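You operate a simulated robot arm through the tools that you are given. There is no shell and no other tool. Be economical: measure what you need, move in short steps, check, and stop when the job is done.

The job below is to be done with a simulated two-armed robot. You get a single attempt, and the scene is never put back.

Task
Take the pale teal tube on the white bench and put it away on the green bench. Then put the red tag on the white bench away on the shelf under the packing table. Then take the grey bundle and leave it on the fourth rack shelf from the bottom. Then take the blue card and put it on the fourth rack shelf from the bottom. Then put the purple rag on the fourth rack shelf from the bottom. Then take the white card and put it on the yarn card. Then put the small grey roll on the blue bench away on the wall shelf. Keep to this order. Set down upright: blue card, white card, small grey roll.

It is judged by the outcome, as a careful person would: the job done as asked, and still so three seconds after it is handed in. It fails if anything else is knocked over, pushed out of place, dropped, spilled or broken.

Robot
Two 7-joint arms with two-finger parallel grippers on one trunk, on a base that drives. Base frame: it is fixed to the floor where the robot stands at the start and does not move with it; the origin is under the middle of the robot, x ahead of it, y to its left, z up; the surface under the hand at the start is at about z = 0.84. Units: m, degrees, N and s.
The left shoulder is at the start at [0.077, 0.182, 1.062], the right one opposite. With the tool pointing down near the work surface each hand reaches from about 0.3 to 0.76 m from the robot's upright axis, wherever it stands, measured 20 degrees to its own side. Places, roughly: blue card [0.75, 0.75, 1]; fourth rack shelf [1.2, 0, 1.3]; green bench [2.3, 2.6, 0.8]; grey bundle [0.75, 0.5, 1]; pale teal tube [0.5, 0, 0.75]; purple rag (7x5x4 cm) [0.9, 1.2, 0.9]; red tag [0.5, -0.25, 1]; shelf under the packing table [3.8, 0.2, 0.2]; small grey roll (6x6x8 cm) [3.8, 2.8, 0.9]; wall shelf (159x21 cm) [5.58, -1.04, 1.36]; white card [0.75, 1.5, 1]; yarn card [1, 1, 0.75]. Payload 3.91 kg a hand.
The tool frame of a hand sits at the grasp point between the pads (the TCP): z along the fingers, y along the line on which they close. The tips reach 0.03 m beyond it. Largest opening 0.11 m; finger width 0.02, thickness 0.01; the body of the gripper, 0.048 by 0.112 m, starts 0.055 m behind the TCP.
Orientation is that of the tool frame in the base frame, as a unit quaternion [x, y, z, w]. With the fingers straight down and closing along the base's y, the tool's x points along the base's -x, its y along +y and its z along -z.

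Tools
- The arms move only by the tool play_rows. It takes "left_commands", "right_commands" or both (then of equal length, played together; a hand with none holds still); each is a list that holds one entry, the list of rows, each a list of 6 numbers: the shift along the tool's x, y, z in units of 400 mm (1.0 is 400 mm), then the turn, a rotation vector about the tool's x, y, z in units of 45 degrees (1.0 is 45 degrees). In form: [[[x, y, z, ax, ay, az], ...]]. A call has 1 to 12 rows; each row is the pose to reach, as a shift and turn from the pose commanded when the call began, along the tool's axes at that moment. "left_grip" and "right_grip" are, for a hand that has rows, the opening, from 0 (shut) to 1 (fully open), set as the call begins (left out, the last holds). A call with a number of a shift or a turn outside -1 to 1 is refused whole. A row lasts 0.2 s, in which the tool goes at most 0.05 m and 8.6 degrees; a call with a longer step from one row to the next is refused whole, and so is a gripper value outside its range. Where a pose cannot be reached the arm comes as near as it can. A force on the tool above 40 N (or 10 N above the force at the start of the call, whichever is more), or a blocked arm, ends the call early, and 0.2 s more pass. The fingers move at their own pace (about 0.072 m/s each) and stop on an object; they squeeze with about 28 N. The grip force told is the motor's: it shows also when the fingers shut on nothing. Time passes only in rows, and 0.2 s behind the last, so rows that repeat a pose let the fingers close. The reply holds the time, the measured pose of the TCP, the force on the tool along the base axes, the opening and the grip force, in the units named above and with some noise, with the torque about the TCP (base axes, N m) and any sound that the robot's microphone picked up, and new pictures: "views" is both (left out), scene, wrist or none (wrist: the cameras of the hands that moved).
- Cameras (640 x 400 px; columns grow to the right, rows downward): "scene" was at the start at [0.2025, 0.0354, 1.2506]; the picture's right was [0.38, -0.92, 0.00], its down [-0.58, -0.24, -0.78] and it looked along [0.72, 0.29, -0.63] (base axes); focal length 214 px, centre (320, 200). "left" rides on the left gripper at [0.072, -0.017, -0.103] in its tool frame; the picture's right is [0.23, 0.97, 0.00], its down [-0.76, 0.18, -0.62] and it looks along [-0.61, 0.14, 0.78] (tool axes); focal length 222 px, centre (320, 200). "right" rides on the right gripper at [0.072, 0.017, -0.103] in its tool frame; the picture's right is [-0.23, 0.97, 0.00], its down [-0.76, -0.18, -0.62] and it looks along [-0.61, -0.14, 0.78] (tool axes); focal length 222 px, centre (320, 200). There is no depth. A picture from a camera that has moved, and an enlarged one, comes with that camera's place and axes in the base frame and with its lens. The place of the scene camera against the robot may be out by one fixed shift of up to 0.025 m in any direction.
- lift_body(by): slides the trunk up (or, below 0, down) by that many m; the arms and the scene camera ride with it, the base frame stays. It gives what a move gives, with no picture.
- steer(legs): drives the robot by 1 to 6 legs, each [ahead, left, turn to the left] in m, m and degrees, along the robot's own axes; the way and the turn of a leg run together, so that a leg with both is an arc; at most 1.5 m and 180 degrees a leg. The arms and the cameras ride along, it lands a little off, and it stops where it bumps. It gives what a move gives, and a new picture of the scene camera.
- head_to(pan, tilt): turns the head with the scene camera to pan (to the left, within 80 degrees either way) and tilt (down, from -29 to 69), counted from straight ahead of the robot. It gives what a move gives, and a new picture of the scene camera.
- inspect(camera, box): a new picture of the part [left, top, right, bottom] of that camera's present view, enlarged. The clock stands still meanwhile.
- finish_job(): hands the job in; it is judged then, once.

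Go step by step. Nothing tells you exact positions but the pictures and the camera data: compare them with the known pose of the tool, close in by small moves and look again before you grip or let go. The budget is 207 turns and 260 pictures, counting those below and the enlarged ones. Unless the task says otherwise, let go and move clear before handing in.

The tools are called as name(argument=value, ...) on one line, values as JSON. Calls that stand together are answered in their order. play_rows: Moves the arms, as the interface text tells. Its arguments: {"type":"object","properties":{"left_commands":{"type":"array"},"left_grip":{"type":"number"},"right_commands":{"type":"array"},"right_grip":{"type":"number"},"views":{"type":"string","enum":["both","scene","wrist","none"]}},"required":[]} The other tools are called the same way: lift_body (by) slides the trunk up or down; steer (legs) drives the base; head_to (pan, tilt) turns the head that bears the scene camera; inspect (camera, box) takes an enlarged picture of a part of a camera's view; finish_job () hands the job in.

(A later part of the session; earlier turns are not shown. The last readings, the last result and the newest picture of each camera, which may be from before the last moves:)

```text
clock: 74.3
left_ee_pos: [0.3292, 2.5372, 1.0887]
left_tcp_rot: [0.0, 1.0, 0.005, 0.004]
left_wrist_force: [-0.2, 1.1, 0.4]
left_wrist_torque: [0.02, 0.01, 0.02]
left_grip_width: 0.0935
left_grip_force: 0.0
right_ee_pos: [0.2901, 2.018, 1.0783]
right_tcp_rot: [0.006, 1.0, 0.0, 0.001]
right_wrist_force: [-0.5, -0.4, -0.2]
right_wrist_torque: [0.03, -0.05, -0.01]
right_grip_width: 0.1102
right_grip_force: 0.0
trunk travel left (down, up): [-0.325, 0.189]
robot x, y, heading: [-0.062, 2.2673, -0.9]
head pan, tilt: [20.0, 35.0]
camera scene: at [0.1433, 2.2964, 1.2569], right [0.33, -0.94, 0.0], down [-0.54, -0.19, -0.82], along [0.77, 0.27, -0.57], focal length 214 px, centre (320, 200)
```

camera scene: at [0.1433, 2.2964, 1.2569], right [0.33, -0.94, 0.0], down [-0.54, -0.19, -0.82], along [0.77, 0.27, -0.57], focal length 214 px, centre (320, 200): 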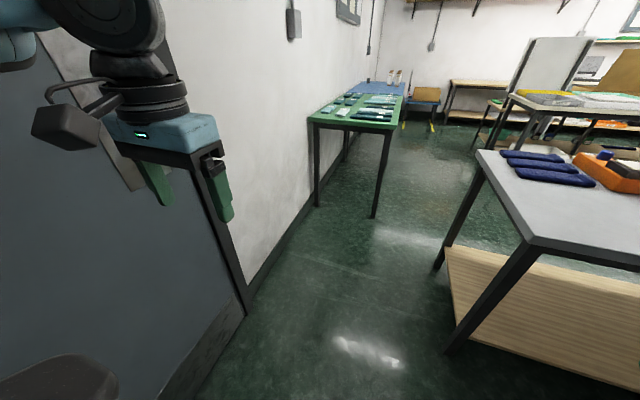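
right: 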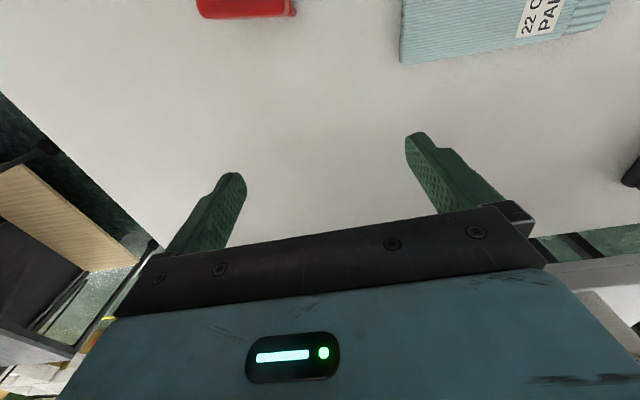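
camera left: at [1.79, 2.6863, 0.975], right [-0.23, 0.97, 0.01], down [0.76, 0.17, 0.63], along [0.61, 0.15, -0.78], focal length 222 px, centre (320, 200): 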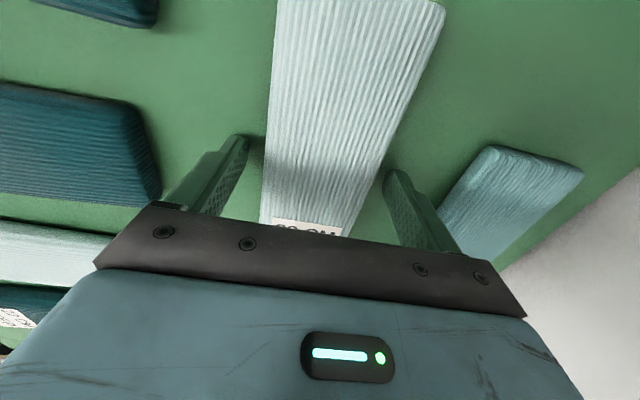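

The tube lies well on the green bench. I'm driving back to the white bench for the red tag.

steer(legs=[[-0.18, -0.95, 0.9], [0, -1.35, 0], [0.22, 0, 0]])

head_to(pan=-20, tilt=50)

```text
clock: 96.0
left_ee_pos: [0.3405, 0.2255, 1.0889]
left_tcp_rot: [0.001, 1.0, 0.006, 0.003]
left_wrist_force: [0.6, 0.0, -0.6]
left_wrist_torque: [0.04, 0.02, -0.01]
left_grip_width: 0.0933
left_grip_force: 0.1
right_ee_pos: [0.2976, -0.2941, 1.0766]
right_tcp_rot: [0.009, 1.0, 0.0, 0.001]
right_wrist_force: [0.2, 0.1, -0.6]
right_wrist_torque: [-0.01, 0.04, 0.0]
right_grip_width: 0.1101
right_grip_force: 0.0
trunk travel left (down, up): [-0.325, 0.189]
robot x, y, heading: [-0.0539, -0.0428, -1.2]
head pan, tilt: [20.0, 35.0]
camera scene: at [0.1533, -0.0152, 1.2568], right [0.32, -0.95, 0.0], down [-0.54, -0.19, -0.82], along [0.77, 0.27, -0.57], focal length 214 px, centre (320, 200)
```

scene: 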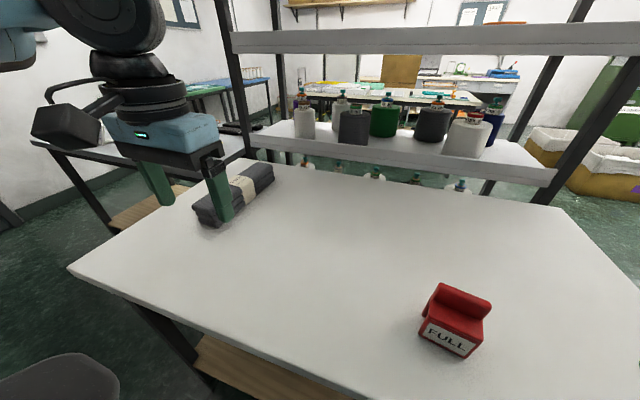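

```text
clock: 97.1
left_ee_pos: [0.3387, 0.2242, 1.0891]
left_tcp_rot: [0.002, 1.0, 0.006, 0.004]
left_wrist_force: [-0.6, 0.3, 0.7]
left_wrist_torque: [-0.01, -0.02, 0.0]
left_grip_width: 0.0936
left_grip_force: 0.0
right_ee_pos: [0.2983, -0.2945, 1.0777]
right_tcp_rot: [0.01, 1.0, 0.001, 0.001]
right_wrist_force: [0.5, 1.0, 0.0]
right_wrist_torque: [0.01, -0.01, -0.01]
right_grip_width: 0.11
right_grip_force: 0.2
trunk travel left (down, up): [-0.325, 0.189]
robot x, y, heading: [-0.0515, -0.0462, -0.7]
head pan, tilt: [-20.0, 50.0]
camera scene: at [0.1414, -0.0713, 1.2351], right [-0.36, -0.93, 0.0], down [-0.71, 0.28, -0.64], along [0.6, -0.23, -0.77], focal length 214 px, centre (320, 200)
```

scene: 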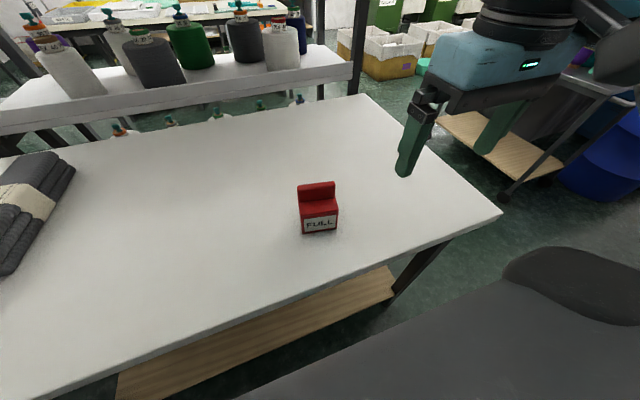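

inspect(camera="scene", box=[270, 160, 370, 250])

play_rows(right_commands=[[[-0.06, 0.06, 0, 0, 0, 0], [-0.12, 0.12, 0.03, 0, 0, 0], [-0.16, 0.2, 0.06, 0, 0, 0], [-0.16, 0.3, 0.1, 0, 0, 0]]], views="wrist")

```text
4.44 times, centred on (320, 205) of scene
camera zoom: at [0.1414, -0.0713, 1.2351], right [-0.36, -0.93, 0.0], down [-0.71, 0.28, -0.64], along [0.6, -0.23, -0.77], focal length 953 px, centre (320, 178)
```

zoom: 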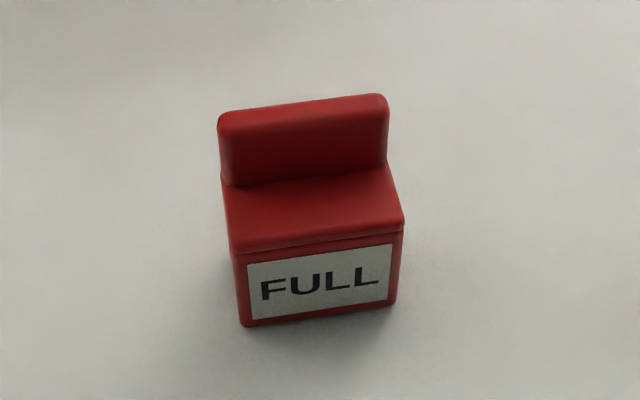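

```text
clock: 98.1
left_ee_pos: [0.3403, 0.2252, 1.0889]
left_tcp_rot: [0.002, 1.0, 0.005, 0.004]
left_wrist_force: [0.2, -1.0, -0.8]
left_wrist_torque: [-0.02, -0.04, 0.01]
left_grip_width: 0.0935
left_grip_force: 0.0
right_ee_pos: [0.3635, -0.1726, 1.0369]
right_tcp_rot: [0.01, 1.0, 0.0, 0.001]
right_wrist_force: [-0.5, 0.5, -0.5]
right_wrist_torque: [-0.02, -0.03, 0.0]
right_grip_width: 0.1099
right_grip_force: 0.1
trunk travel left (down, up): [-0.325, 0.189]
robot x, y, heading: [-0.0512, -0.042, -1.2]
head pan, tilt: [-20.0, 50.0]
camera right: at [0.2919, -0.1537, 1.142], right [0.25, 0.97, 0.0], down [0.76, -0.19, 0.62], along [0.61, -0.15, -0.78], focal length 222 px, centre (320, 200)
```

right: 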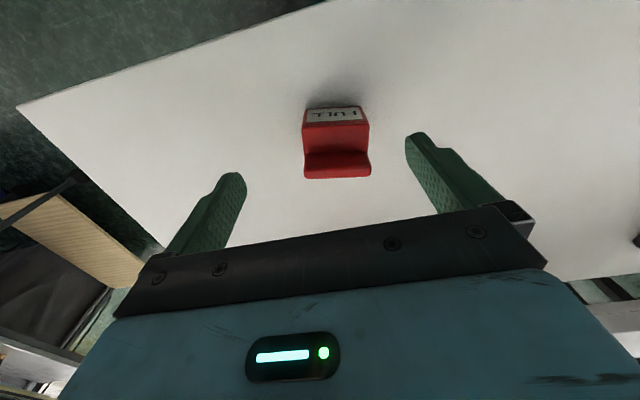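

The tag is chair-shaped, about 8 cm wide, centred near (0.415, -0.16) and turned about 8°. The shelf under the table will need a tilted hand, so I'll grasp it with the hand pitched forward about 40°. First I'm backing up a little.

steer(legs=[[-0.12, 0, 0]])

play_rows(right_commands=[[[-0.05, 0.005, 0.03, 0.01, -0.178, 0.031], [-0.1, 0.01, 0.06, 0.022, -0.356, 0.062], [-0.15, 0.015, 0.09, 0.032, -0.533, 0.093], [-0.2, 0.02, 0.12, 0.043, -0.711, 0.124], [-0.225, 0.025, 0.14, 0.054, -0.889, 0.155], [-0.225, 0.025, 0.14, 0.054, -0.889, 0.155]]])

```text
clock: 99.3
left_ee_pos: [0.218, 0.2266, 1.0881]
left_tcp_rot: [0.002, 1.0, 0.006, 0.003]
left_wrist_force: [0.7, 0.1, 0.5]
left_wrist_torque: [-0.05, 0.0, -0.01]
left_grip_width: 0.0936
left_grip_force: 0.1
right_ee_pos: [0.2416, -0.1711, 1.0389]
right_tcp_rot: [0.009, 1.0, 0.0, 0.0]
right_wrist_force: [0.6, -0.3, 0.5]
right_wrist_torque: [0.01, -0.03, -0.01]
right_grip_width: 0.1099
right_grip_force: 0.1
trunk travel left (down, up): [-0.325, 0.189]
robot x, y, heading: [-0.1753, -0.0415, -1.1]
head pan, tilt: [-20.0, 50.0]
camera scene: at [0.0201, -0.0691, 1.2352], right [-0.36, -0.93, 0.0], down [-0.71, 0.28, -0.64], along [0.6, -0.23, -0.77], focal length 214 px, centre (320, 200)
```

scene: 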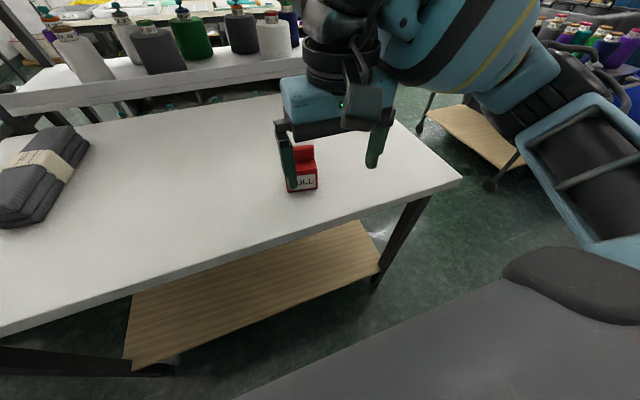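

```text
clock: 100.7
left_ee_pos: [0.2179, 0.228, 1.0887]
left_tcp_rot: [0.002, 1.0, 0.005, 0.003]
left_wrist_force: [-0.9, -0.1, 0.7]
left_wrist_torque: [0.04, 0.04, -0.01]
left_grip_width: 0.0935
left_grip_force: 0.1
right_ee_pos: [0.3322, -0.1626, 0.9832]
right_tcp_rot: [0.068, 0.936, -0.023, 0.344]
right_wrist_force: [0.5, 0.0, 1.1]
right_wrist_torque: [-0.05, 0.03, -0.02]
right_grip_width: 0.11
right_grip_force: 0.0
trunk travel left (down, up): [-0.325, 0.189]
robot x, y, heading: [-0.1744, -0.039, -1.1]
head pan, tilt: [-20.0, 50.0]
camera scene: at [0.0207, -0.0692, 1.2351], right [-0.36, -0.93, 0.0], down [-0.71, 0.28, -0.64], along [0.6, -0.23, -0.77], focal length 214 px, centre (320, 200)
camera right: at [0.2152, -0.128, 1.0156], right [0.31, 0.94, 0.15], down [0.15, -0.2, 0.97], along [0.94, -0.28, -0.21], focal length 222 px, centre (320, 200)
```

scene: 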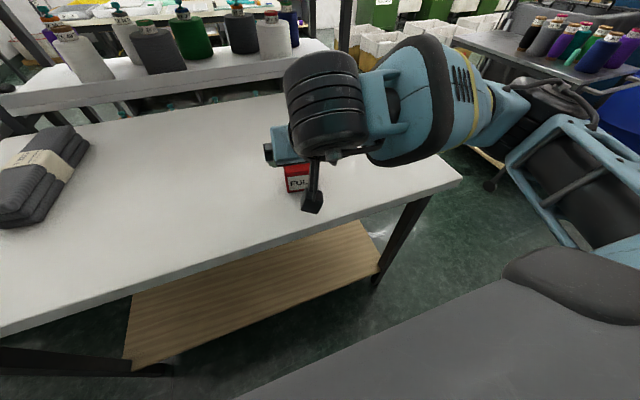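
right: 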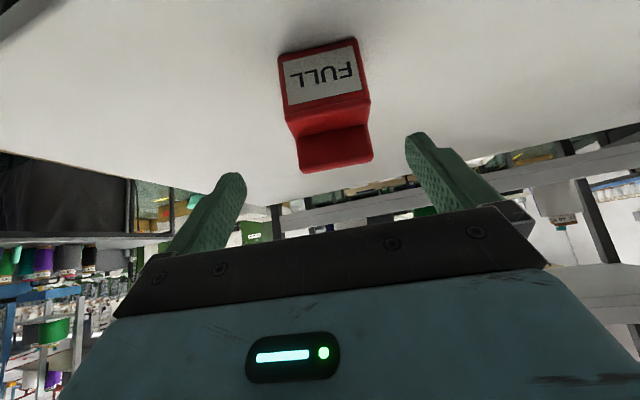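

The pose works. I'm advancing along the tool axis onto the tag.

play_rows(right_commands=[[[0.028, 0.027, 0.06, 0, 0, 0], [0.028, 0.027, 0.13, 0, 0, 0], [0.028, 0.027, 0.2, 0, 0, 0], [0.028, 0.027, 0.27, 0, 0, 0], [0.028, 0.027, 0.33, 0, 0, 0], [0.028, 0.027, 0.33, 0, 0, 0]]], views="wrist")

```text
clock: 102.1
left_ee_pos: [0.2178, 0.2269, 1.089]
left_tcp_rot: [0.002, 1.0, 0.005, 0.003]
left_wrist_force: [-0.3, -0.6, 0.1]
left_wrist_torque: [-0.03, 0.02, -0.02]
left_grip_width: 0.0934
left_grip_force: 0.1
right_ee_pos: [0.4098, -0.1642, 0.874]
right_tcp_rot: [0.068, 0.937, -0.024, 0.342]
right_wrist_force: [-0.7, -0.4, -0.6]
right_wrist_torque: [-0.01, 0.01, 0.02]
right_grip_width: 0.1097
right_grip_force: 0.0
trunk travel left (down, up): [-0.325, 0.189]
robot x, y, heading: [-0.1721, -0.043, -1.0]
head pan, tilt: [-20.0, 50.0]
camera right: at [0.292, -0.1294, 0.9067], right [0.31, 0.94, 0.15], down [0.15, -0.2, 0.97], along [0.94, -0.28, -0.21], focal length 222 px, centre (320, 200)
```

right: 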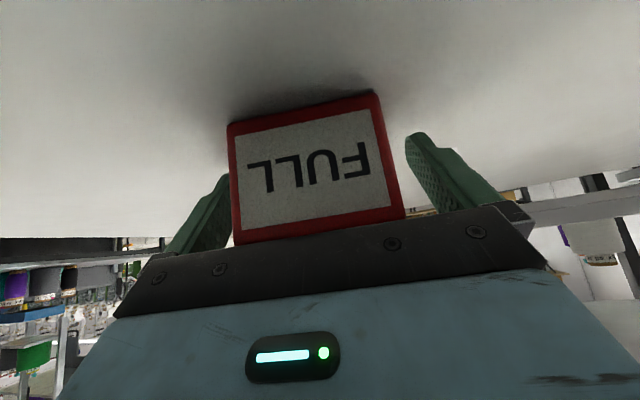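

Fingers straddle the tag. I'm closing and lifting a little.

play_rows(right_commands=[[[0, 0, 0, 0, 0, 0], [0, 0, 0, 0, 0, 0], [0, 0, 0, 0, 0, 0], [0, 0, 0, 0, 0, 0]]], right_grip=0, views="none")

play_rows(right_commands=[[[-0.03, 0, -0.04, 0, 0, 0], [-0.07, 0, -0.08, 0, 0, 0], [-0.12, 0, -0.14, 0, 0, 0], [-0.18, 0, -0.21, 0, 0, 0]]])

```text
clock: 103.1
left_ee_pos: [0.2193, 0.2269, 1.0876]
left_tcp_rot: [0.002, 1.0, 0.006, 0.003]
left_wrist_force: [-0.1, 0.0, 0.1]
left_wrist_torque: [0.01, -0.01, -0.01]
left_grip_width: 0.0933
left_grip_force: 0.0
right_ee_pos: [0.4086, -0.1639, 0.8752]
right_tcp_rot: [0.069, 0.937, -0.025, 0.342]
right_wrist_force: [0.1, 0.1, 0.1]
right_wrist_torque: [0.0, 0.0, -0.02]
right_grip_width: 0.0744
right_grip_force: 27.7
trunk travel left (down, up): [-0.325, 0.189]
robot x, y, heading: [-0.1718, -0.0434, -1.1]
head pan, tilt: [-20.0, 50.0]
```

```text
clock: 104.1
left_ee_pos: [0.2181, 0.2266, 1.0892]
left_tcp_rot: [0.002, 1.0, 0.005, 0.004]
left_wrist_force: [-0.2, -0.2, -0.4]
left_wrist_torque: [0.02, 0.02, 0.01]
left_grip_width: 0.0935
left_grip_force: 0.0
right_ee_pos: [0.4105, -0.1634, 0.9871]
right_tcp_rot: [0.068, 0.937, -0.024, 0.342]
right_wrist_force: [-0.4, 0.5, 0.3]
right_wrist_torque: [0.01, 0.0, 0.01]
right_grip_width: 0.0747
right_grip_force: 27.6
trunk travel left (down, up): [-0.325, 0.189]
robot x, y, heading: [-0.1737, -0.0437, -1.1]
head pan, tilt: [-20.0, 50.0]
camera scene: at [0.0204, -0.0689, 1.2352], right [-0.36, -0.93, 0.0], down [-0.71, 0.28, -0.64], along [0.6, -0.23, -0.77], focal length 214 px, centre (320, 200)
camera right: at [0.293, -0.1285, 1.0196], right [0.31, 0.94, 0.15], down [0.15, -0.2, 0.97], along [0.94, -0.28, -0.21], focal length 222 px, centre (320, 200)
```

scene: 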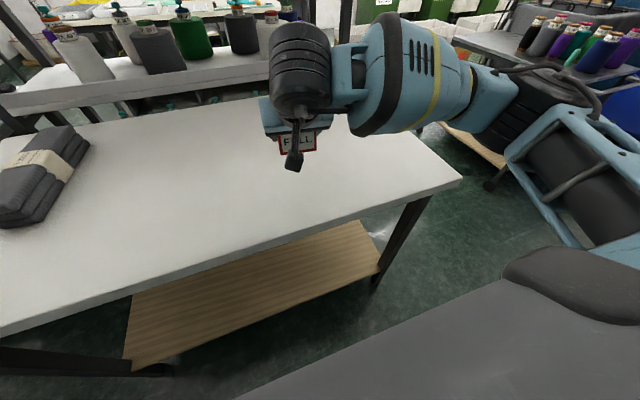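
right: 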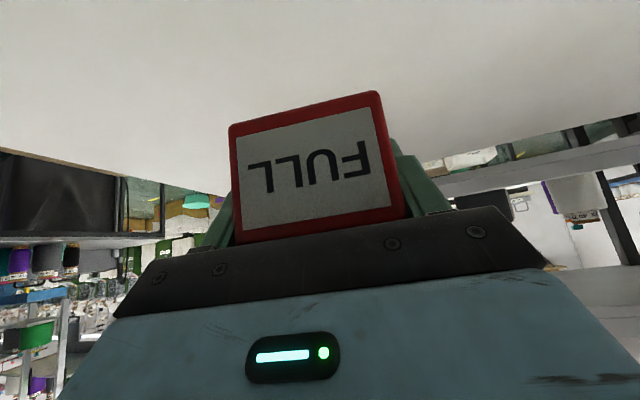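

The tag is held. I'm raising it, drawing it in, and looking right for a route around the rack.

play_rows(right_commands=[[[-0.04, 0, -0.08, 0, 0, 0], [-0.04, 0, -0.18, 0, 0, 0], [-0.04, -0.03, -0.28, 0, 0, 0], [-0.03, -0.08, -0.36, 0, 0, 0]]], views="none")

head_to(pan=-35, tilt=20)

head_to(pan=-75, tilt=25)

```text
clock: 105.1
left_ee_pos: [0.2178, 0.2259, 1.0887]
left_tcp_rot: [0.002, 1.0, 0.006, 0.004]
left_wrist_force: [0.6, -0.6, -0.1]
left_wrist_torque: [0.02, -0.04, 0.01]
left_grip_width: 0.0934
left_grip_force: 0.0
right_ee_pos: [0.3221, -0.1856, 1.1035]
right_tcp_rot: [0.068, 0.937, -0.023, 0.343]
right_wrist_force: [-0.5, 0.0, -0.9]
right_wrist_torque: [-0.03, -0.04, -0.01]
right_grip_width: 0.0744
right_grip_force: 28.5
trunk travel left (down, up): [-0.325, 0.189]
robot x, y, heading: [-0.1757, -0.0402, -1.3]
head pan, tilt: [-20.0, 50.0]
```

```text
clock: 106.1
left_ee_pos: [0.218, 0.2266, 1.0888]
left_tcp_rot: [0.002, 1.0, 0.005, 0.003]
left_wrist_force: [0.1, -0.9, -0.4]
left_wrist_torque: [0.01, 0.03, 0.04]
left_grip_width: 0.0933
left_grip_force: 0.1
right_ee_pos: [0.3237, -0.1827, 1.1032]
right_tcp_rot: [0.068, 0.937, -0.023, 0.341]
right_wrist_force: [0.3, -0.1, -0.6]
right_wrist_torque: [0.0, 0.0, -0.02]
right_grip_width: 0.0745
right_grip_force: 28.2
trunk travel left (down, up): [-0.325, 0.189]
robot x, y, heading: [-0.1759, -0.0398, -1.6]
head pan, tilt: [-35.0, 20.0]
camera scene: at [0.0242, -0.0963, 1.2806], right [-0.59, -0.81, 0.0], down [-0.28, 0.2, -0.94], along [0.76, -0.55, -0.34], focal length 214 px, centre (320, 200)
```

scene: 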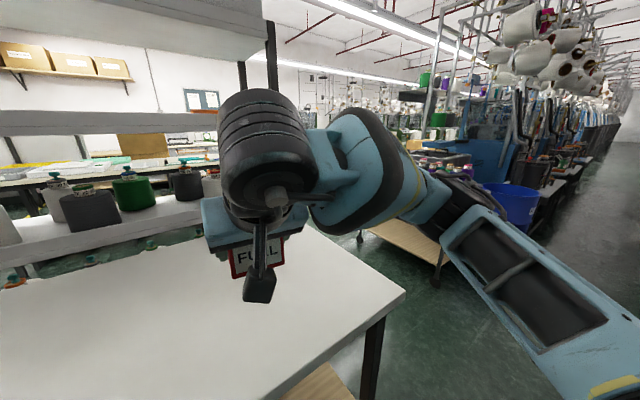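

```text
clock: 107.1
left_ee_pos: [0.2177, 0.2275, 1.0894]
left_tcp_rot: [0.001, 1.0, 0.006, 0.004]
left_wrist_force: [0.3, -0.7, -0.2]
left_wrist_torque: [0.02, -0.01, -0.03]
left_grip_width: 0.0937
left_grip_force: 0.1
right_ee_pos: [0.3233, -0.1831, 1.1034]
right_tcp_rot: [0.069, 0.936, -0.024, 0.343]
right_wrist_force: [0.0, 0.5, 0.0]
right_wrist_torque: [-0.01, 0.03, -0.01]
right_grip_width: 0.0744
right_grip_force: 28.2
trunk travel left (down, up): [-0.325, 0.189]
robot x, y, heading: [-0.177, -0.0417, -1.2]
head pan, tilt: [-75.0, 25.0]
camera scene: at [-0.0289, -0.1309, 1.2726], right [-0.97, -0.24, 0.0], down [-0.1, 0.41, -0.91], along [0.22, -0.88, -0.42], focal length 214 px, centre (320, 200)
```

scene: 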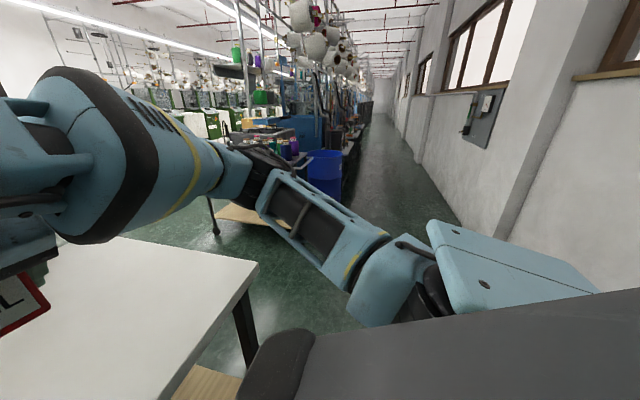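

A gap opens between the rack's right end (y≈-0.55) and the yarn trolley further right. I'll back off, slide right to y≈-1.2 and look ahead.

steer(legs=[[-0.15, 0, 1.3], [0, -1.15, 0]])

head_to(pan=0, tilt=25)

```text
clock: 118.6
left_ee_pos: [0.0634, -0.9338, 1.0879]
left_tcp_rot: [-0.011, 1.0, 0.006, 0.003]
left_wrist_force: [0.0, -0.2, 0.5]
left_wrist_torque: [0.0, -0.02, 0.0]
left_grip_width: 0.0935
left_grip_force: 0.0
right_ee_pos: [0.1804, -1.3407, 1.1035]
right_tcp_rot: [0.056, 0.937, -0.02, 0.343]
right_wrist_force: [-0.3, -0.3, 0.6]
right_wrist_torque: [-0.01, -0.04, -0.01]
right_grip_width: 0.0744
right_grip_force: 27.7
trunk travel left (down, up): [-0.325, 0.189]
robot x, y, heading: [-0.3207, -1.2105, 0.7]
head pan, tilt: [-75.0, 25.0]
camera scene: at [-0.1734, -1.2963, 1.2726], right [-0.96, -0.27, 0.0], down [-0.11, 0.41, -0.91], along [0.24, -0.87, -0.42], focal length 214 px, centre (320, 200)
```

scene: 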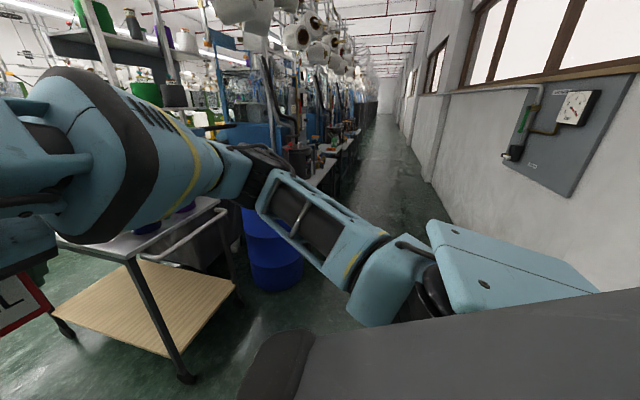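

```text
clock: 120.1
left_ee_pos: [0.0648, -0.9327, 1.0896]
left_tcp_rot: [-0.011, 1.0, 0.006, 0.003]
left_wrist_force: [0.3, -0.6, 0.6]
left_wrist_torque: [0.02, -0.01, 0.01]
left_grip_width: 0.0936
left_grip_force: 0.1
right_ee_pos: [0.1792, -1.3392, 1.1035]
right_tcp_rot: [0.056, 0.937, -0.02, 0.343]
right_wrist_force: [-0.4, -0.1, -0.4]
right_wrist_torque: [-0.04, 0.03, -0.01]
right_grip_width: 0.0744
right_grip_force: 28.4
trunk travel left (down, up): [-0.325, 0.189]
robot x, y, heading: [-0.3203, -1.2124, 0.7]
head pan, tilt: [0.0, 25.0]
camera scene: at [-0.1058, -1.2067, 1.2726], right [0.01, -1.0, 0.0], down [-0.42, 0.0, -0.91], along [0.91, 0.01, -0.42], focal length 214 px, centre (320, 200)
```

scene: 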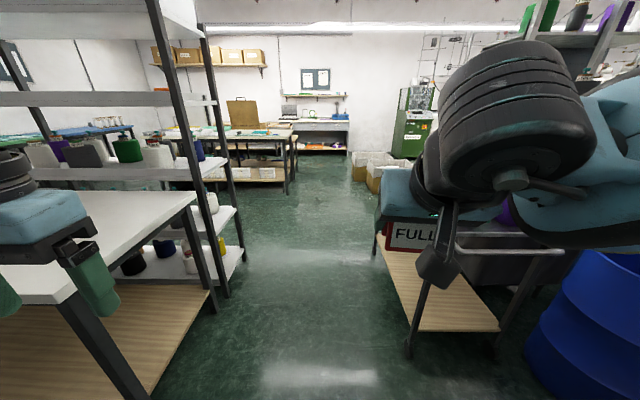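

The corridor is about 1.2 m wide. I'll pass it facing +y, since the robot is narrower that way, sliding to the right along +x.

steer(legs=[[0, 0, 89.3], [0, -1.2, 0]])

```text
clock: 134.6
left_ee_pos: [0.5836, -0.8103, 1.0885]
left_tcp_rot: [0.719, -0.695, -0.005, 0.001]
left_wrist_force: [-0.6, 0.0, 0.2]
left_wrist_torque: [0.02, 0.03, 0.0]
left_grip_width: 0.0934
left_grip_force: 0.1
right_ee_pos: [0.9895, -0.69, 1.1033]
right_tcp_rot: [-0.627, 0.699, 0.23, 0.256]
right_wrist_force: [0.1, -0.1, -0.1]
right_wrist_torque: [0.04, 0.01, 0.03]
right_grip_width: 0.074
right_grip_force: 28.0
trunk travel left (down, up): [-0.325, 0.189]
robot x, y, heading: [0.8688, -1.1925, 91.0]
head pan, tilt: [0.0, 25.0]
camera scene: at [0.8475, -0.9588, 1.2726], right [1.0, 0.02, 0.0], down [0.01, -0.42, -0.91], along [-0.02, 0.91, -0.42], focal length 214 px, centre (320, 200)
```

scene: 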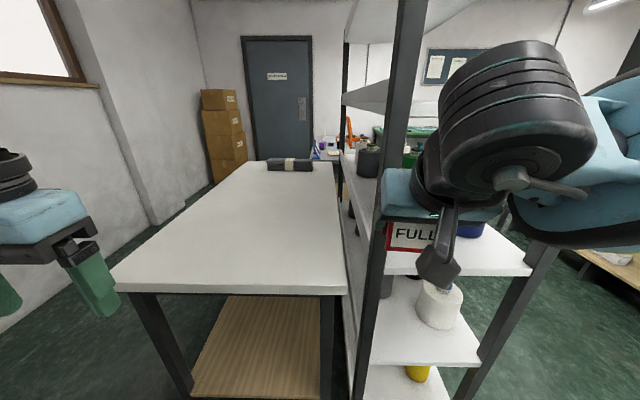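

There is clearance. I'm continuing along +x past the rack.

steer(legs=[[0, -1.25, -1], [0, 0, -90]])

head_to(pan=35, tilt=25)

```text
clock: 149.7
left_ee_pos: [2.5146, -0.9049, 1.0885]
left_tcp_rot: [-0.014, 1.0, 0.005, 0.003]
left_wrist_force: [0.1, 0.3, 0.3]
left_wrist_torque: [-0.04, 0.01, 0.0]
left_grip_width: 0.0936
left_grip_force: 0.1
right_ee_pos: [2.632, -1.3118, 1.103]
right_tcp_rot: [0.054, 0.937, -0.019, 0.343]
right_wrist_force: [-0.2, -0.7, -0.6]
right_wrist_torque: [-0.01, 0.03, 0.02]
right_grip_width: 0.0745
right_grip_force: 28.2
trunk travel left (down, up): [-0.325, 0.189]
robot x, y, heading: [2.1285, -1.1806, 0.4]
head pan, tilt: [0.0, 25.0]
camera scene: at [2.3456, -1.1798, 1.2726], right [0.01, -1.0, 0.0], down [-0.42, -0.01, -0.91], along [0.91, 0.01, -0.42], focal length 214 px, centre (320, 200)
```

scene: 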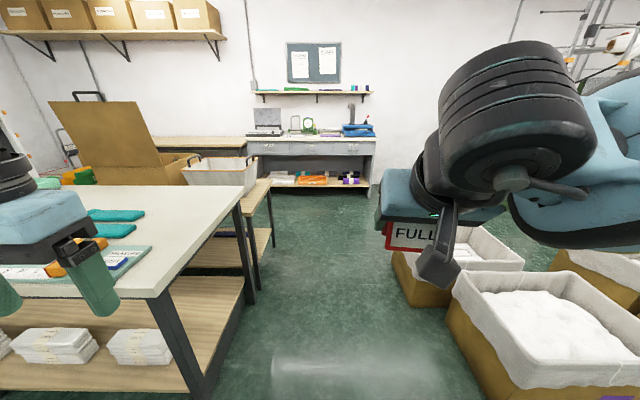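

```text
clock: 150.7
left_ee_pos: [2.5146, -0.9043, 1.0885]
left_tcp_rot: [-0.013, 1.0, 0.006, 0.003]
left_wrist_force: [0.1, 0.0, 0.3]
left_wrist_torque: [0.03, 0.0, 0.01]
left_grip_width: 0.0936
left_grip_force: 0.1
right_ee_pos: [2.6337, -1.3119, 1.1025]
right_tcp_rot: [0.053, 0.937, -0.019, 0.343]
right_wrist_force: [0.2, 0.1, 0.1]
right_wrist_torque: [0.02, 0.01, 0.02]
right_grip_width: 0.0743
right_grip_force: 27.3
trunk travel left (down, up): [-0.325, 0.189]
robot x, y, heading: [2.1323, -1.1871, 0.8]
head pan, tilt: [35.0, 25.0]
camera scene: at [2.3283, -1.1273, 1.2726], right [0.58, -0.81, 0.0], down [-0.34, -0.25, -0.91], along [0.74, 0.53, -0.42], focal length 214 px, centre (320, 200)
```

scene: 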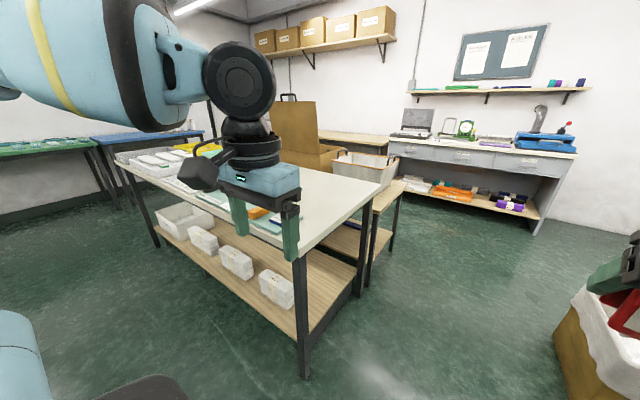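

I can see a white table with a wooden shelf holding white bundles, and a smaller wooden table behind it. I'm zooming in to tell which is the packing table.

inspect(camera="scene", box=[80, 80, 440, 390])

head_to(pan=10, tilt=15)

```text
1.29 times, centred on (260, 235) of scene
camera zoom: at [2.3283, -1.1273, 1.2726], right [0.58, -0.81, 0.0], down [-0.34, -0.25, -0.91], along [0.74, 0.53, -0.42], focal length 277 px, centre (397, 155)
```

zoom: 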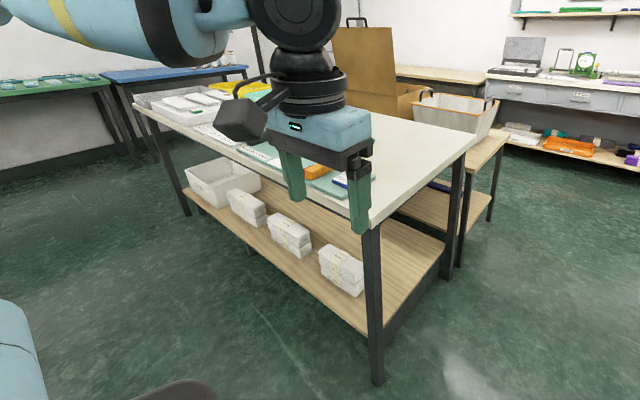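

```text
clock: 151.6
left_ee_pos: [2.5143, -0.9051, 1.088]
left_tcp_rot: [-0.014, 1.0, 0.006, 0.004]
left_wrist_force: [-0.2, 0.1, -0.4]
left_wrist_torque: [-0.01, -0.02, 0.0]
left_grip_width: 0.0936
left_grip_force: 0.0
right_ee_pos: [2.6318, -1.3119, 1.1037]
right_tcp_rot: [0.054, 0.938, -0.019, 0.343]
right_wrist_force: [1.0, 0.9, -0.5]
right_wrist_torque: [-0.01, -0.01, -0.02]
right_grip_width: 0.0744
right_grip_force: 28.1
trunk travel left (down, up): [-0.325, 0.189]
robot x, y, heading: [2.1316, -1.1826, 0.3]
head pan, tilt: [10.0, 15.0]
camera scene: at [2.3452, -1.1635, 1.2888], right [0.19, -0.98, 0.0], down [-0.25, -0.05, -0.97], along [0.95, 0.18, -0.26], focal length 214 px, centre (320, 200)
```

scene: 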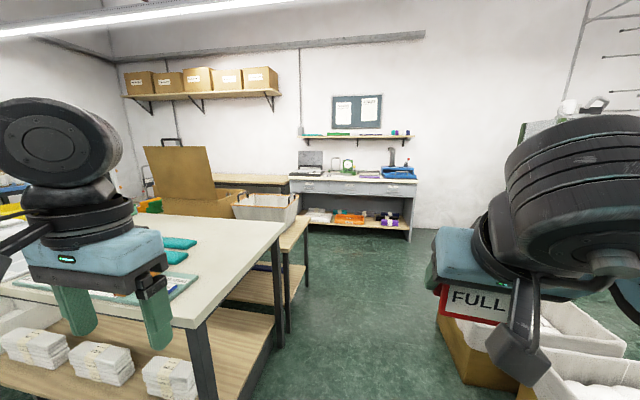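

The wooden-topped table with the open box (x≈3.5–3.95, right end y≈-0.72) matches the packing table at (3.8, 0.2), and its lower shelf looks free at the right end. I'll drive in front of that end and face it.

steer(legs=[[1.4, -0.1, 0], [0, 0, 89]])

head_to(pan=-10, tilt=50)

```text
clock: 162.2
left_ee_pos: [3.2358, -0.8769, 1.0885]
left_tcp_rot: [-0.701, 0.713, 0.007, -0.001]
left_wrist_force: [-0.3, 0.4, -0.2]
left_wrist_torque: [-0.02, 0.0, 0.0]
left_grip_width: 0.0934
left_grip_force: 0.1
right_ee_pos: [3.6478, -0.7771, 1.1028]
right_tcp_rot: [-0.609, 0.715, 0.223, 0.261]
right_wrist_force: [-0.9, 0.1, -0.6]
right_wrist_torque: [0.01, 0.01, -0.02]
right_grip_width: 0.0745
right_grip_force: 28.3
trunk travel left (down, up): [-0.325, 0.189]
robot x, y, heading: [3.5001, -1.2732, 88.5]
head pan, tilt: [10.0, 15.0]
camera scene: at [3.4759, -1.0386, 1.2889], right [0.99, 0.14, 0.0], down [0.04, -0.26, -0.97], along [-0.14, 0.96, -0.26], focal length 214 px, centre (320, 200)
```

scene: 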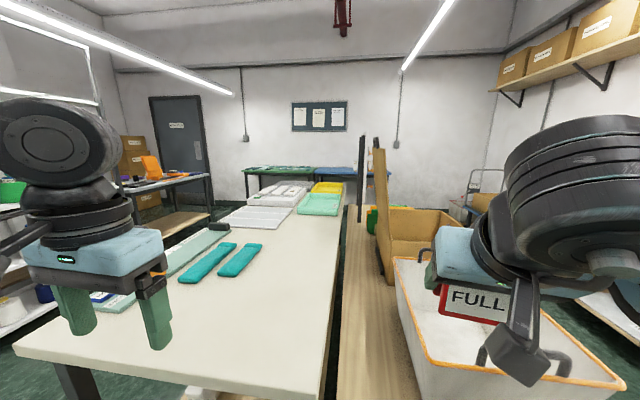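

```text
clock: 163.2
left_ee_pos: [3.2371, -0.8761, 1.0885]
left_tcp_rot: [-0.702, 0.712, 0.007, -0.002]
left_wrist_force: [0.0, -0.2, 0.5]
left_wrist_torque: [0.0, 0.02, 0.02]
left_grip_width: 0.0938
left_grip_force: 0.0
right_ee_pos: [3.6491, -0.7755, 1.1027]
right_tcp_rot: [-0.609, 0.715, 0.223, 0.261]
right_wrist_force: [-0.1, 0.2, 0.0]
right_wrist_torque: [0.01, -0.01, 0.0]
right_grip_width: 0.0743
right_grip_force: 28.2
trunk travel left (down, up): [-0.325, 0.189]
robot x, y, heading: [3.4999, -1.2741, 88.1]
head pan, tilt: [-10.0, 50.0]
camera scene: at [3.505, -1.0556, 1.2352], right [0.98, -0.2, 0.0], down [-0.16, -0.75, -0.64], along [0.13, 0.63, -0.77], focal length 214 px, centre (320, 200)
```

scene: 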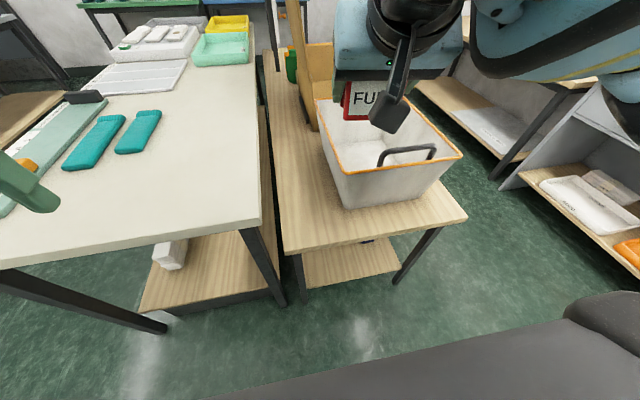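

The packing table's shelf front edge is at y≈-0.71, z≈0.2, and it's clear near x≈3.72. I'll draw the hand back, lower the trunk, then reach down and in.

play_rows(right_commands=[[[0.07, -0.015, -0.06, 0, 0, 0], [0.14, -0.03, -0.12, 0, 0, 0], [0.21, -0.045, -0.18, 0, 0, 0], [0.283, -0.06, -0.239, 0, 0, 0]]], views="none")

lift_body(by=-0.32)

head_to(pan=-20, tilt=35)

```text
clock: 164.2
left_ee_pos: [3.2366, -0.8772, 1.0881]
left_tcp_rot: [-0.702, 0.713, 0.007, -0.001]
left_wrist_force: [-0.2, -0.4, 0.3]
left_wrist_torque: [-0.01, -0.01, -0.01]
left_grip_width: 0.0936
left_grip_force: 0.1
right_ee_pos: [3.6536, -0.9206, 1.0991]
right_tcp_rot: [-0.6, 0.729, 0.213, 0.251]
right_wrist_force: [0.5, 17.6, 8.2]
right_wrist_torque: [-1.73, 0.36, -0.74]
right_grip_width: 0.0743
right_grip_force: 28.4
trunk travel left (down, up): [-0.325, 0.189]
robot x, y, heading: [3.5011, -1.2642, 88.2]
head pan, tilt: [-10.0, 50.0]
```

```text
clock: 165.1
left_ee_pos: [3.237, -0.8758, 1.045]
left_tcp_rot: [-0.701, 0.713, 0.005, -0.004]
left_wrist_force: [-0.4, 0.2, -0.8]
left_wrist_torque: [-0.01, -0.01, 0.0]
left_grip_width: 0.0933
left_grip_force: 0.3
right_ee_pos: [3.657, -0.9146, 1.0512]
right_tcp_rot: [-0.595, 0.738, 0.2, 0.246]
right_wrist_force: [-2.8, 14.4, 7.1]
right_wrist_torque: [-1.49, 0.24, -1.05]
right_grip_width: 0.0744
right_grip_force: 27.6
trunk travel left (down, up): [-0.284, 0.231]
robot x, y, heading: [3.5015, -1.275, 88.0]
head pan, tilt: [-10.0, 50.0]
stopped: the force on the tool passed its limit at 43 N (the readings are from after the stop); the commanded pose is now the measured one
```

```text
clock: 165.9
left_ee_pos: [3.2365, -0.876, 1.0463]
left_tcp_rot: [-0.701, 0.713, 0.004, -0.004]
left_wrist_force: [-0.2, -0.5, -0.6]
left_wrist_torque: [0.0, 0.04, -0.01]
left_grip_width: 0.0936
left_grip_force: 0.1
right_ee_pos: [3.6545, -0.9189, 1.0568]
right_tcp_rot: [-0.597, 0.732, 0.212, 0.249]
right_wrist_force: [-0.5, 0.2, 11.5]
right_wrist_torque: [-1.86, 0.54, -0.02]
right_grip_width: 0.0746
right_grip_force: 27.7
trunk travel left (down, up): [-0.284, 0.231]
robot x, y, heading: [3.5014, -1.2719, 87.8]
head pan, tilt: [-20.0, 35.0]
camera scene: at [3.5224, -1.0383, 1.2154], right [0.93, -0.37, 0.0], down [-0.21, -0.53, -0.82], along [0.3, 0.76, -0.57], focal length 214 px, centre (320, 200)
```

scene: 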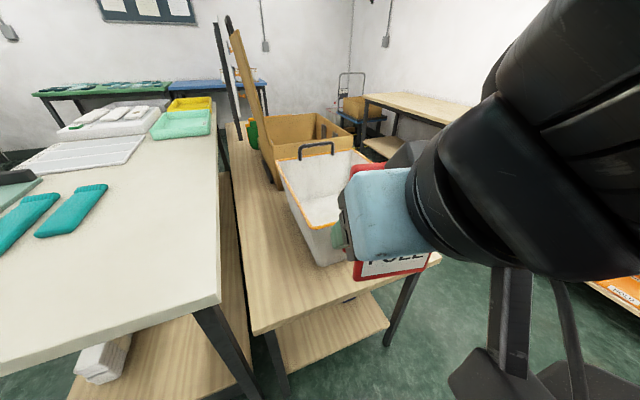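

The pitched hand's camera pressed against the robot's own body. I'll move the hand forward, back the base a little, and lower again.

play_rows(right_commands=[[[-0.075, 0.016, 0.064, 0, 0, 0], [-0.15, 0.032, 0.127, 0, 0, 0], [-0.15, 0.032, 0.127, 0, 0, 0]]], views="none")

steer(legs=[[-0.07, 0, 2]])

```text
clock: 166.7
left_ee_pos: [3.2359, -0.8759, 1.0467]
left_tcp_rot: [-0.701, 0.713, 0.005, -0.002]
left_wrist_force: [-0.9, -0.1, -0.1]
left_wrist_torque: [0.01, 0.0, -0.01]
left_grip_width: 0.0934
left_grip_force: 0.1
right_ee_pos: [3.6579, -0.8381, 1.0526]
right_tcp_rot: [-0.598, 0.733, 0.21, 0.248]
right_wrist_force: [-0.1, -0.9, 0.4]
right_wrist_torque: [-0.02, 0.0, 0.0]
right_grip_width: 0.0744
right_grip_force: 28.0
trunk travel left (down, up): [-0.284, 0.231]
robot x, y, heading: [3.5024, -1.2739, 88.3]
head pan, tilt: [-20.0, 35.0]
```

```text
clock: 167.7
left_ee_pos: [3.2216, -0.9558, 1.0451]
left_tcp_rot: [0.714, -0.7, -0.004, 0.003]
left_wrist_force: [-0.1, -0.1, 0.8]
left_wrist_torque: [-0.02, -0.01, 0.0]
left_grip_width: 0.0935
left_grip_force: 0.2
right_ee_pos: [3.6412, -0.9027, 1.0533]
right_tcp_rot: [-0.61, 0.722, 0.215, 0.245]
right_wrist_force: [-0.7, -0.2, 0.6]
right_wrist_torque: [0.0, 0.01, 0.0]
right_grip_width: 0.0748
right_grip_force: 27.8
trunk travel left (down, up): [-0.284, 0.231]
robot x, y, heading: [3.4974, -1.3414, 90.3]
head pan, tilt: [-20.0, 35.0]
camera scene: at [3.5132, -1.1079, 1.2157], right [0.94, -0.34, 0.0], down [-0.19, -0.54, -0.82], along [0.28, 0.77, -0.57], focal length 214 px, centre (320, 200)
```

scene: 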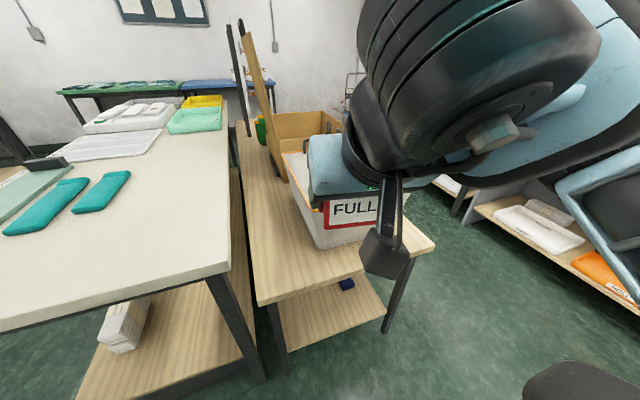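

lift_body(by=-0.28)

head_to(pan=-15, tilt=45)

```text
clock: 170.5
left_ee_pos: [3.2216, -0.9552, 0.7661]
left_tcp_rot: [0.714, -0.7, -0.005, 0.002]
left_wrist_force: [-0.2, 0.2, -0.5]
left_wrist_torque: [0.02, 0.02, 0.01]
left_grip_width: 0.0933
left_grip_force: 0.0
right_ee_pos: [3.6446, -0.8996, 0.773]
right_tcp_rot: [-0.602, 0.732, 0.21, 0.241]
right_wrist_force: [0.0, -1.3, -0.3]
right_wrist_torque: [0.0, -0.01, -0.01]
right_grip_width: 0.0745
right_grip_force: 27.9
trunk travel left (down, up): [-0.004, 0.511]
robot x, y, heading: [3.4999, -1.341, 90.3]
head pan, tilt: [-20.0, 35.0]
```

```text
clock: 171.2
left_ee_pos: [3.2219, -0.955, 0.7656]
left_tcp_rot: [0.714, -0.7, -0.004, 0.004]
left_wrist_force: [0.2, 0.0, 0.0]
left_wrist_torque: [-0.02, -0.01, -0.02]
left_grip_width: 0.0935
left_grip_force: 0.2
right_ee_pos: [3.6462, -0.8991, 0.7661]
right_tcp_rot: [-0.608, 0.728, 0.204, 0.242]
right_wrist_force: [-0.5, 0.9, 0.2]
right_wrist_torque: [-0.03, 0.0, 0.0]
right_grip_width: 0.0742
right_grip_force: 27.9
trunk travel left (down, up): [-0.004, 0.511]
robot x, y, heading: [3.4975, -1.3434, 90.5]
head pan, tilt: [-15.0, 45.0]
camera scene: at [3.524, -1.0172, 0.9161], right [0.88, -0.47, 0.0], down [-0.28, -0.52, -0.8], along [0.38, 0.71, -0.59], focal length 214 px, centre (320, 200)
```

scene: 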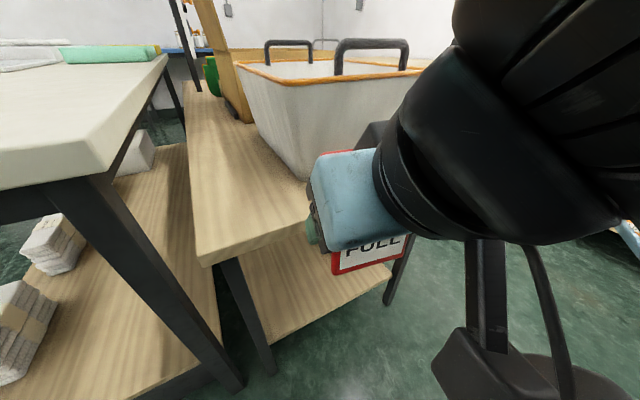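

The packing table's top is about z≈0.68 with its edge at y≈-0.78. I'm lowering the hand in front of it.

play_rows(right_commands=[[[0.06, -0.013, 0.094, 0, 0, 0], [0.12, -0.026, 0.187, 0, 0, 0], [0.181, -0.039, 0.281, 0, 0, 0], [0.241, -0.052, 0.374, 0, 0, 0], [0.302, -0.065, 0.468, 0, 0, 0], [0.362, -0.078, 0.561, 0, 0, 0], [0.422, -0.091, 0.655, 0, 0, 0], [0.483, -0.104, 0.749, 0, 0, 0], [0.543, -0.117, 0.842, 0, 0, 0]]])

```text
clock: 173.2
left_ee_pos: [3.2212, -0.9554, 0.7649]
left_tcp_rot: [0.714, -0.7, -0.005, 0.003]
left_wrist_force: [-0.3, 0.2, 0.1]
left_wrist_torque: [0.01, 0.01, -0.01]
left_grip_width: 0.0934
left_grip_force: 0.1
right_ee_pos: [3.6882, -0.8707, 0.371]
right_tcp_rot: [-0.611, 0.722, 0.216, 0.244]
right_wrist_force: [0.4, -0.1, -0.5]
right_wrist_torque: [0.01, -0.01, 0.0]
right_grip_width: 0.0745
right_grip_force: 27.9
right hand out of reach, approached as far as the arm can: row 1, 2, 3, 4, 5, 6, 7
trunk travel left (down, up): [-0.004, 0.511]
robot x, y, heading: [3.5019, -1.345, 90.5]
head pan, tilt: [-15.0, 45.0]
camera scene: at [3.5036, -1.0155, 0.9036], right [0.97, -0.25, 0.0], down [-0.18, -0.68, -0.71], along [0.18, 0.68, -0.71], focal length 214 px, centre (320, 200)
camera right: at [3.6529, -0.9871, 0.409], right [-0.93, 0.34, 0.15], down [0.22, 0.18, 0.96], along [0.29, 0.92, -0.24], focal length 222 px, centre (320, 200)
```

scene: 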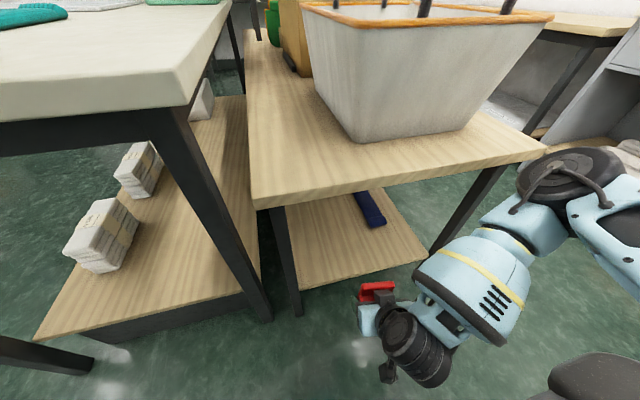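
right: 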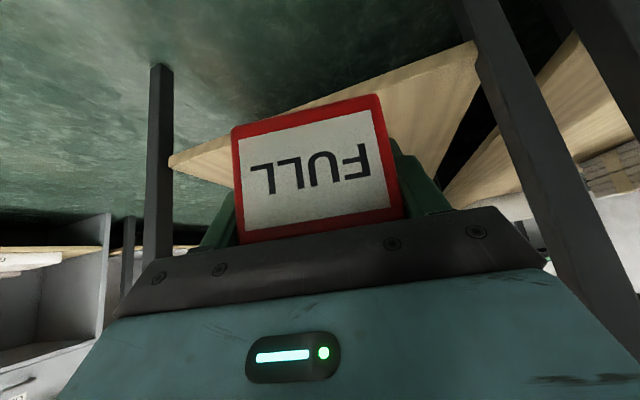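

The shelf edge is at about y≈-0.715, z≈0.20, x from 3.52 to 4.03, with a blue thing further in. I'll edge the base forward and reach in.

steer(legs=[[0.09, -0.03, 0]])

play_rows(right_commands=[[[-0.06, -0.003, 0.06, 0, 0, 0], [-0.12, -0.003, 0.12, 0, 0, 0], [-0.17, -0.003, 0.2, 0, 0, 0], [-0.21, -0.003, 0.28, 0, 0, 0], [-0.21, -0.003, 0.33, 0, 0, 0], [-0.21, -0.003, 0.33, 0, 0, 0]]])

```text
clock: 174.4
left_ee_pos: [3.2511, -0.8671, 0.7651]
left_tcp_rot: [0.713, -0.701, -0.005, 0.004]
left_wrist_force: [-0.5, -0.5, 0.3]
left_wrist_torque: [-0.01, 0.0, 0.02]
left_grip_width: 0.0934
left_grip_force: 0.1
right_ee_pos: [3.7185, -0.7842, 0.3717]
right_tcp_rot: [-0.609, 0.724, 0.214, 0.245]
right_wrist_force: [0.3, 0.0, -1.2]
right_wrist_torque: [-0.04, -0.01, 0.0]
right_grip_width: 0.0746
right_grip_force: 28.0
trunk travel left (down, up): [-0.004, 0.511]
robot x, y, heading: [3.5276, -1.2568, 90.3]
head pan, tilt: [-15.0, 45.0]
camera scene: at [3.5343, -0.9276, 0.9035], right [0.97, -0.26, 0.0], down [-0.18, -0.68, -0.71], along [0.18, 0.68, -0.71], focal length 214 px, centre (320, 200)
```

scene: 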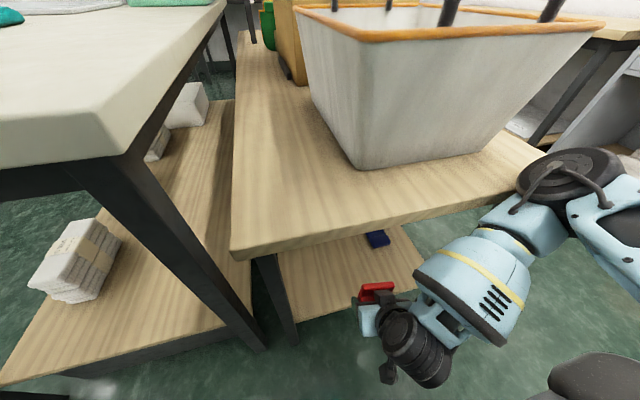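

```text
clock: 175.8
left_ee_pos: [3.252, -0.8665, 0.7657]
left_tcp_rot: [0.713, -0.701, -0.004, 0.003]
left_wrist_force: [-0.2, 0.7, 0.5]
left_wrist_torque: [0.0, 0.0, -0.03]
left_grip_width: 0.0933
left_grip_force: 0.1
right_ee_pos: [3.7429, -0.6387, 0.3194]
right_tcp_rot: [-0.61, 0.723, 0.214, 0.244]
right_wrist_force: [-0.3, -0.9, 0.2]
right_wrist_torque: [0.0, 0.01, 0.0]
right_grip_width: 0.0744
right_grip_force: 28.1
trunk travel left (down, up): [-0.004, 0.511]
robot x, y, heading: [3.5305, -1.2559, 90.1]
head pan, tilt: [-15.0, 45.0]
camera scene: at [3.5342, -0.9278, 0.9036], right [0.97, -0.26, 0.0], down [-0.18, -0.68, -0.71], along [0.18, 0.68, -0.71], focal length 214 px, centre (320, 200)
camera right: at [3.7084, -0.7544, 0.3569], right [-0.93, 0.34, 0.15], down [0.22, 0.18, 0.96], along [0.3, 0.92, -0.25], focal length 222 px, centre (320, 200)
```

scene: 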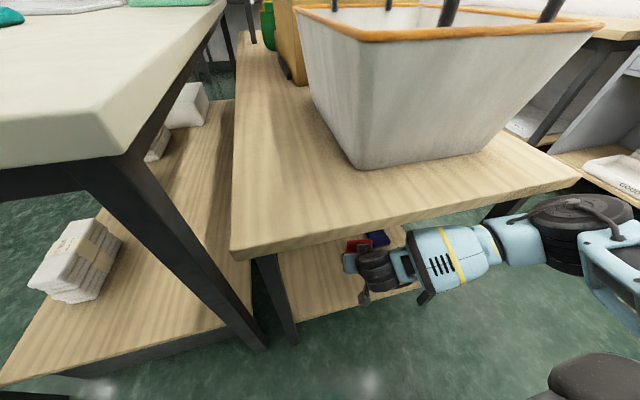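
right: 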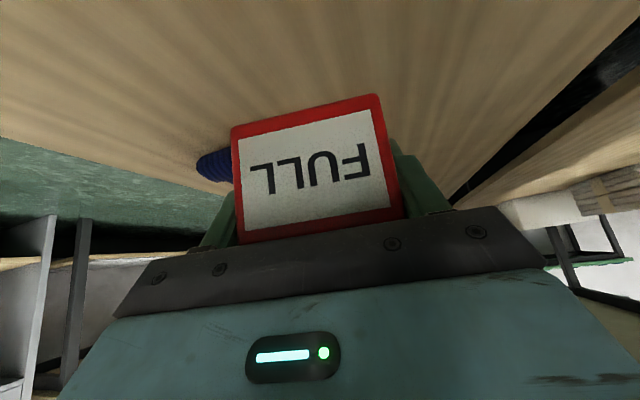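

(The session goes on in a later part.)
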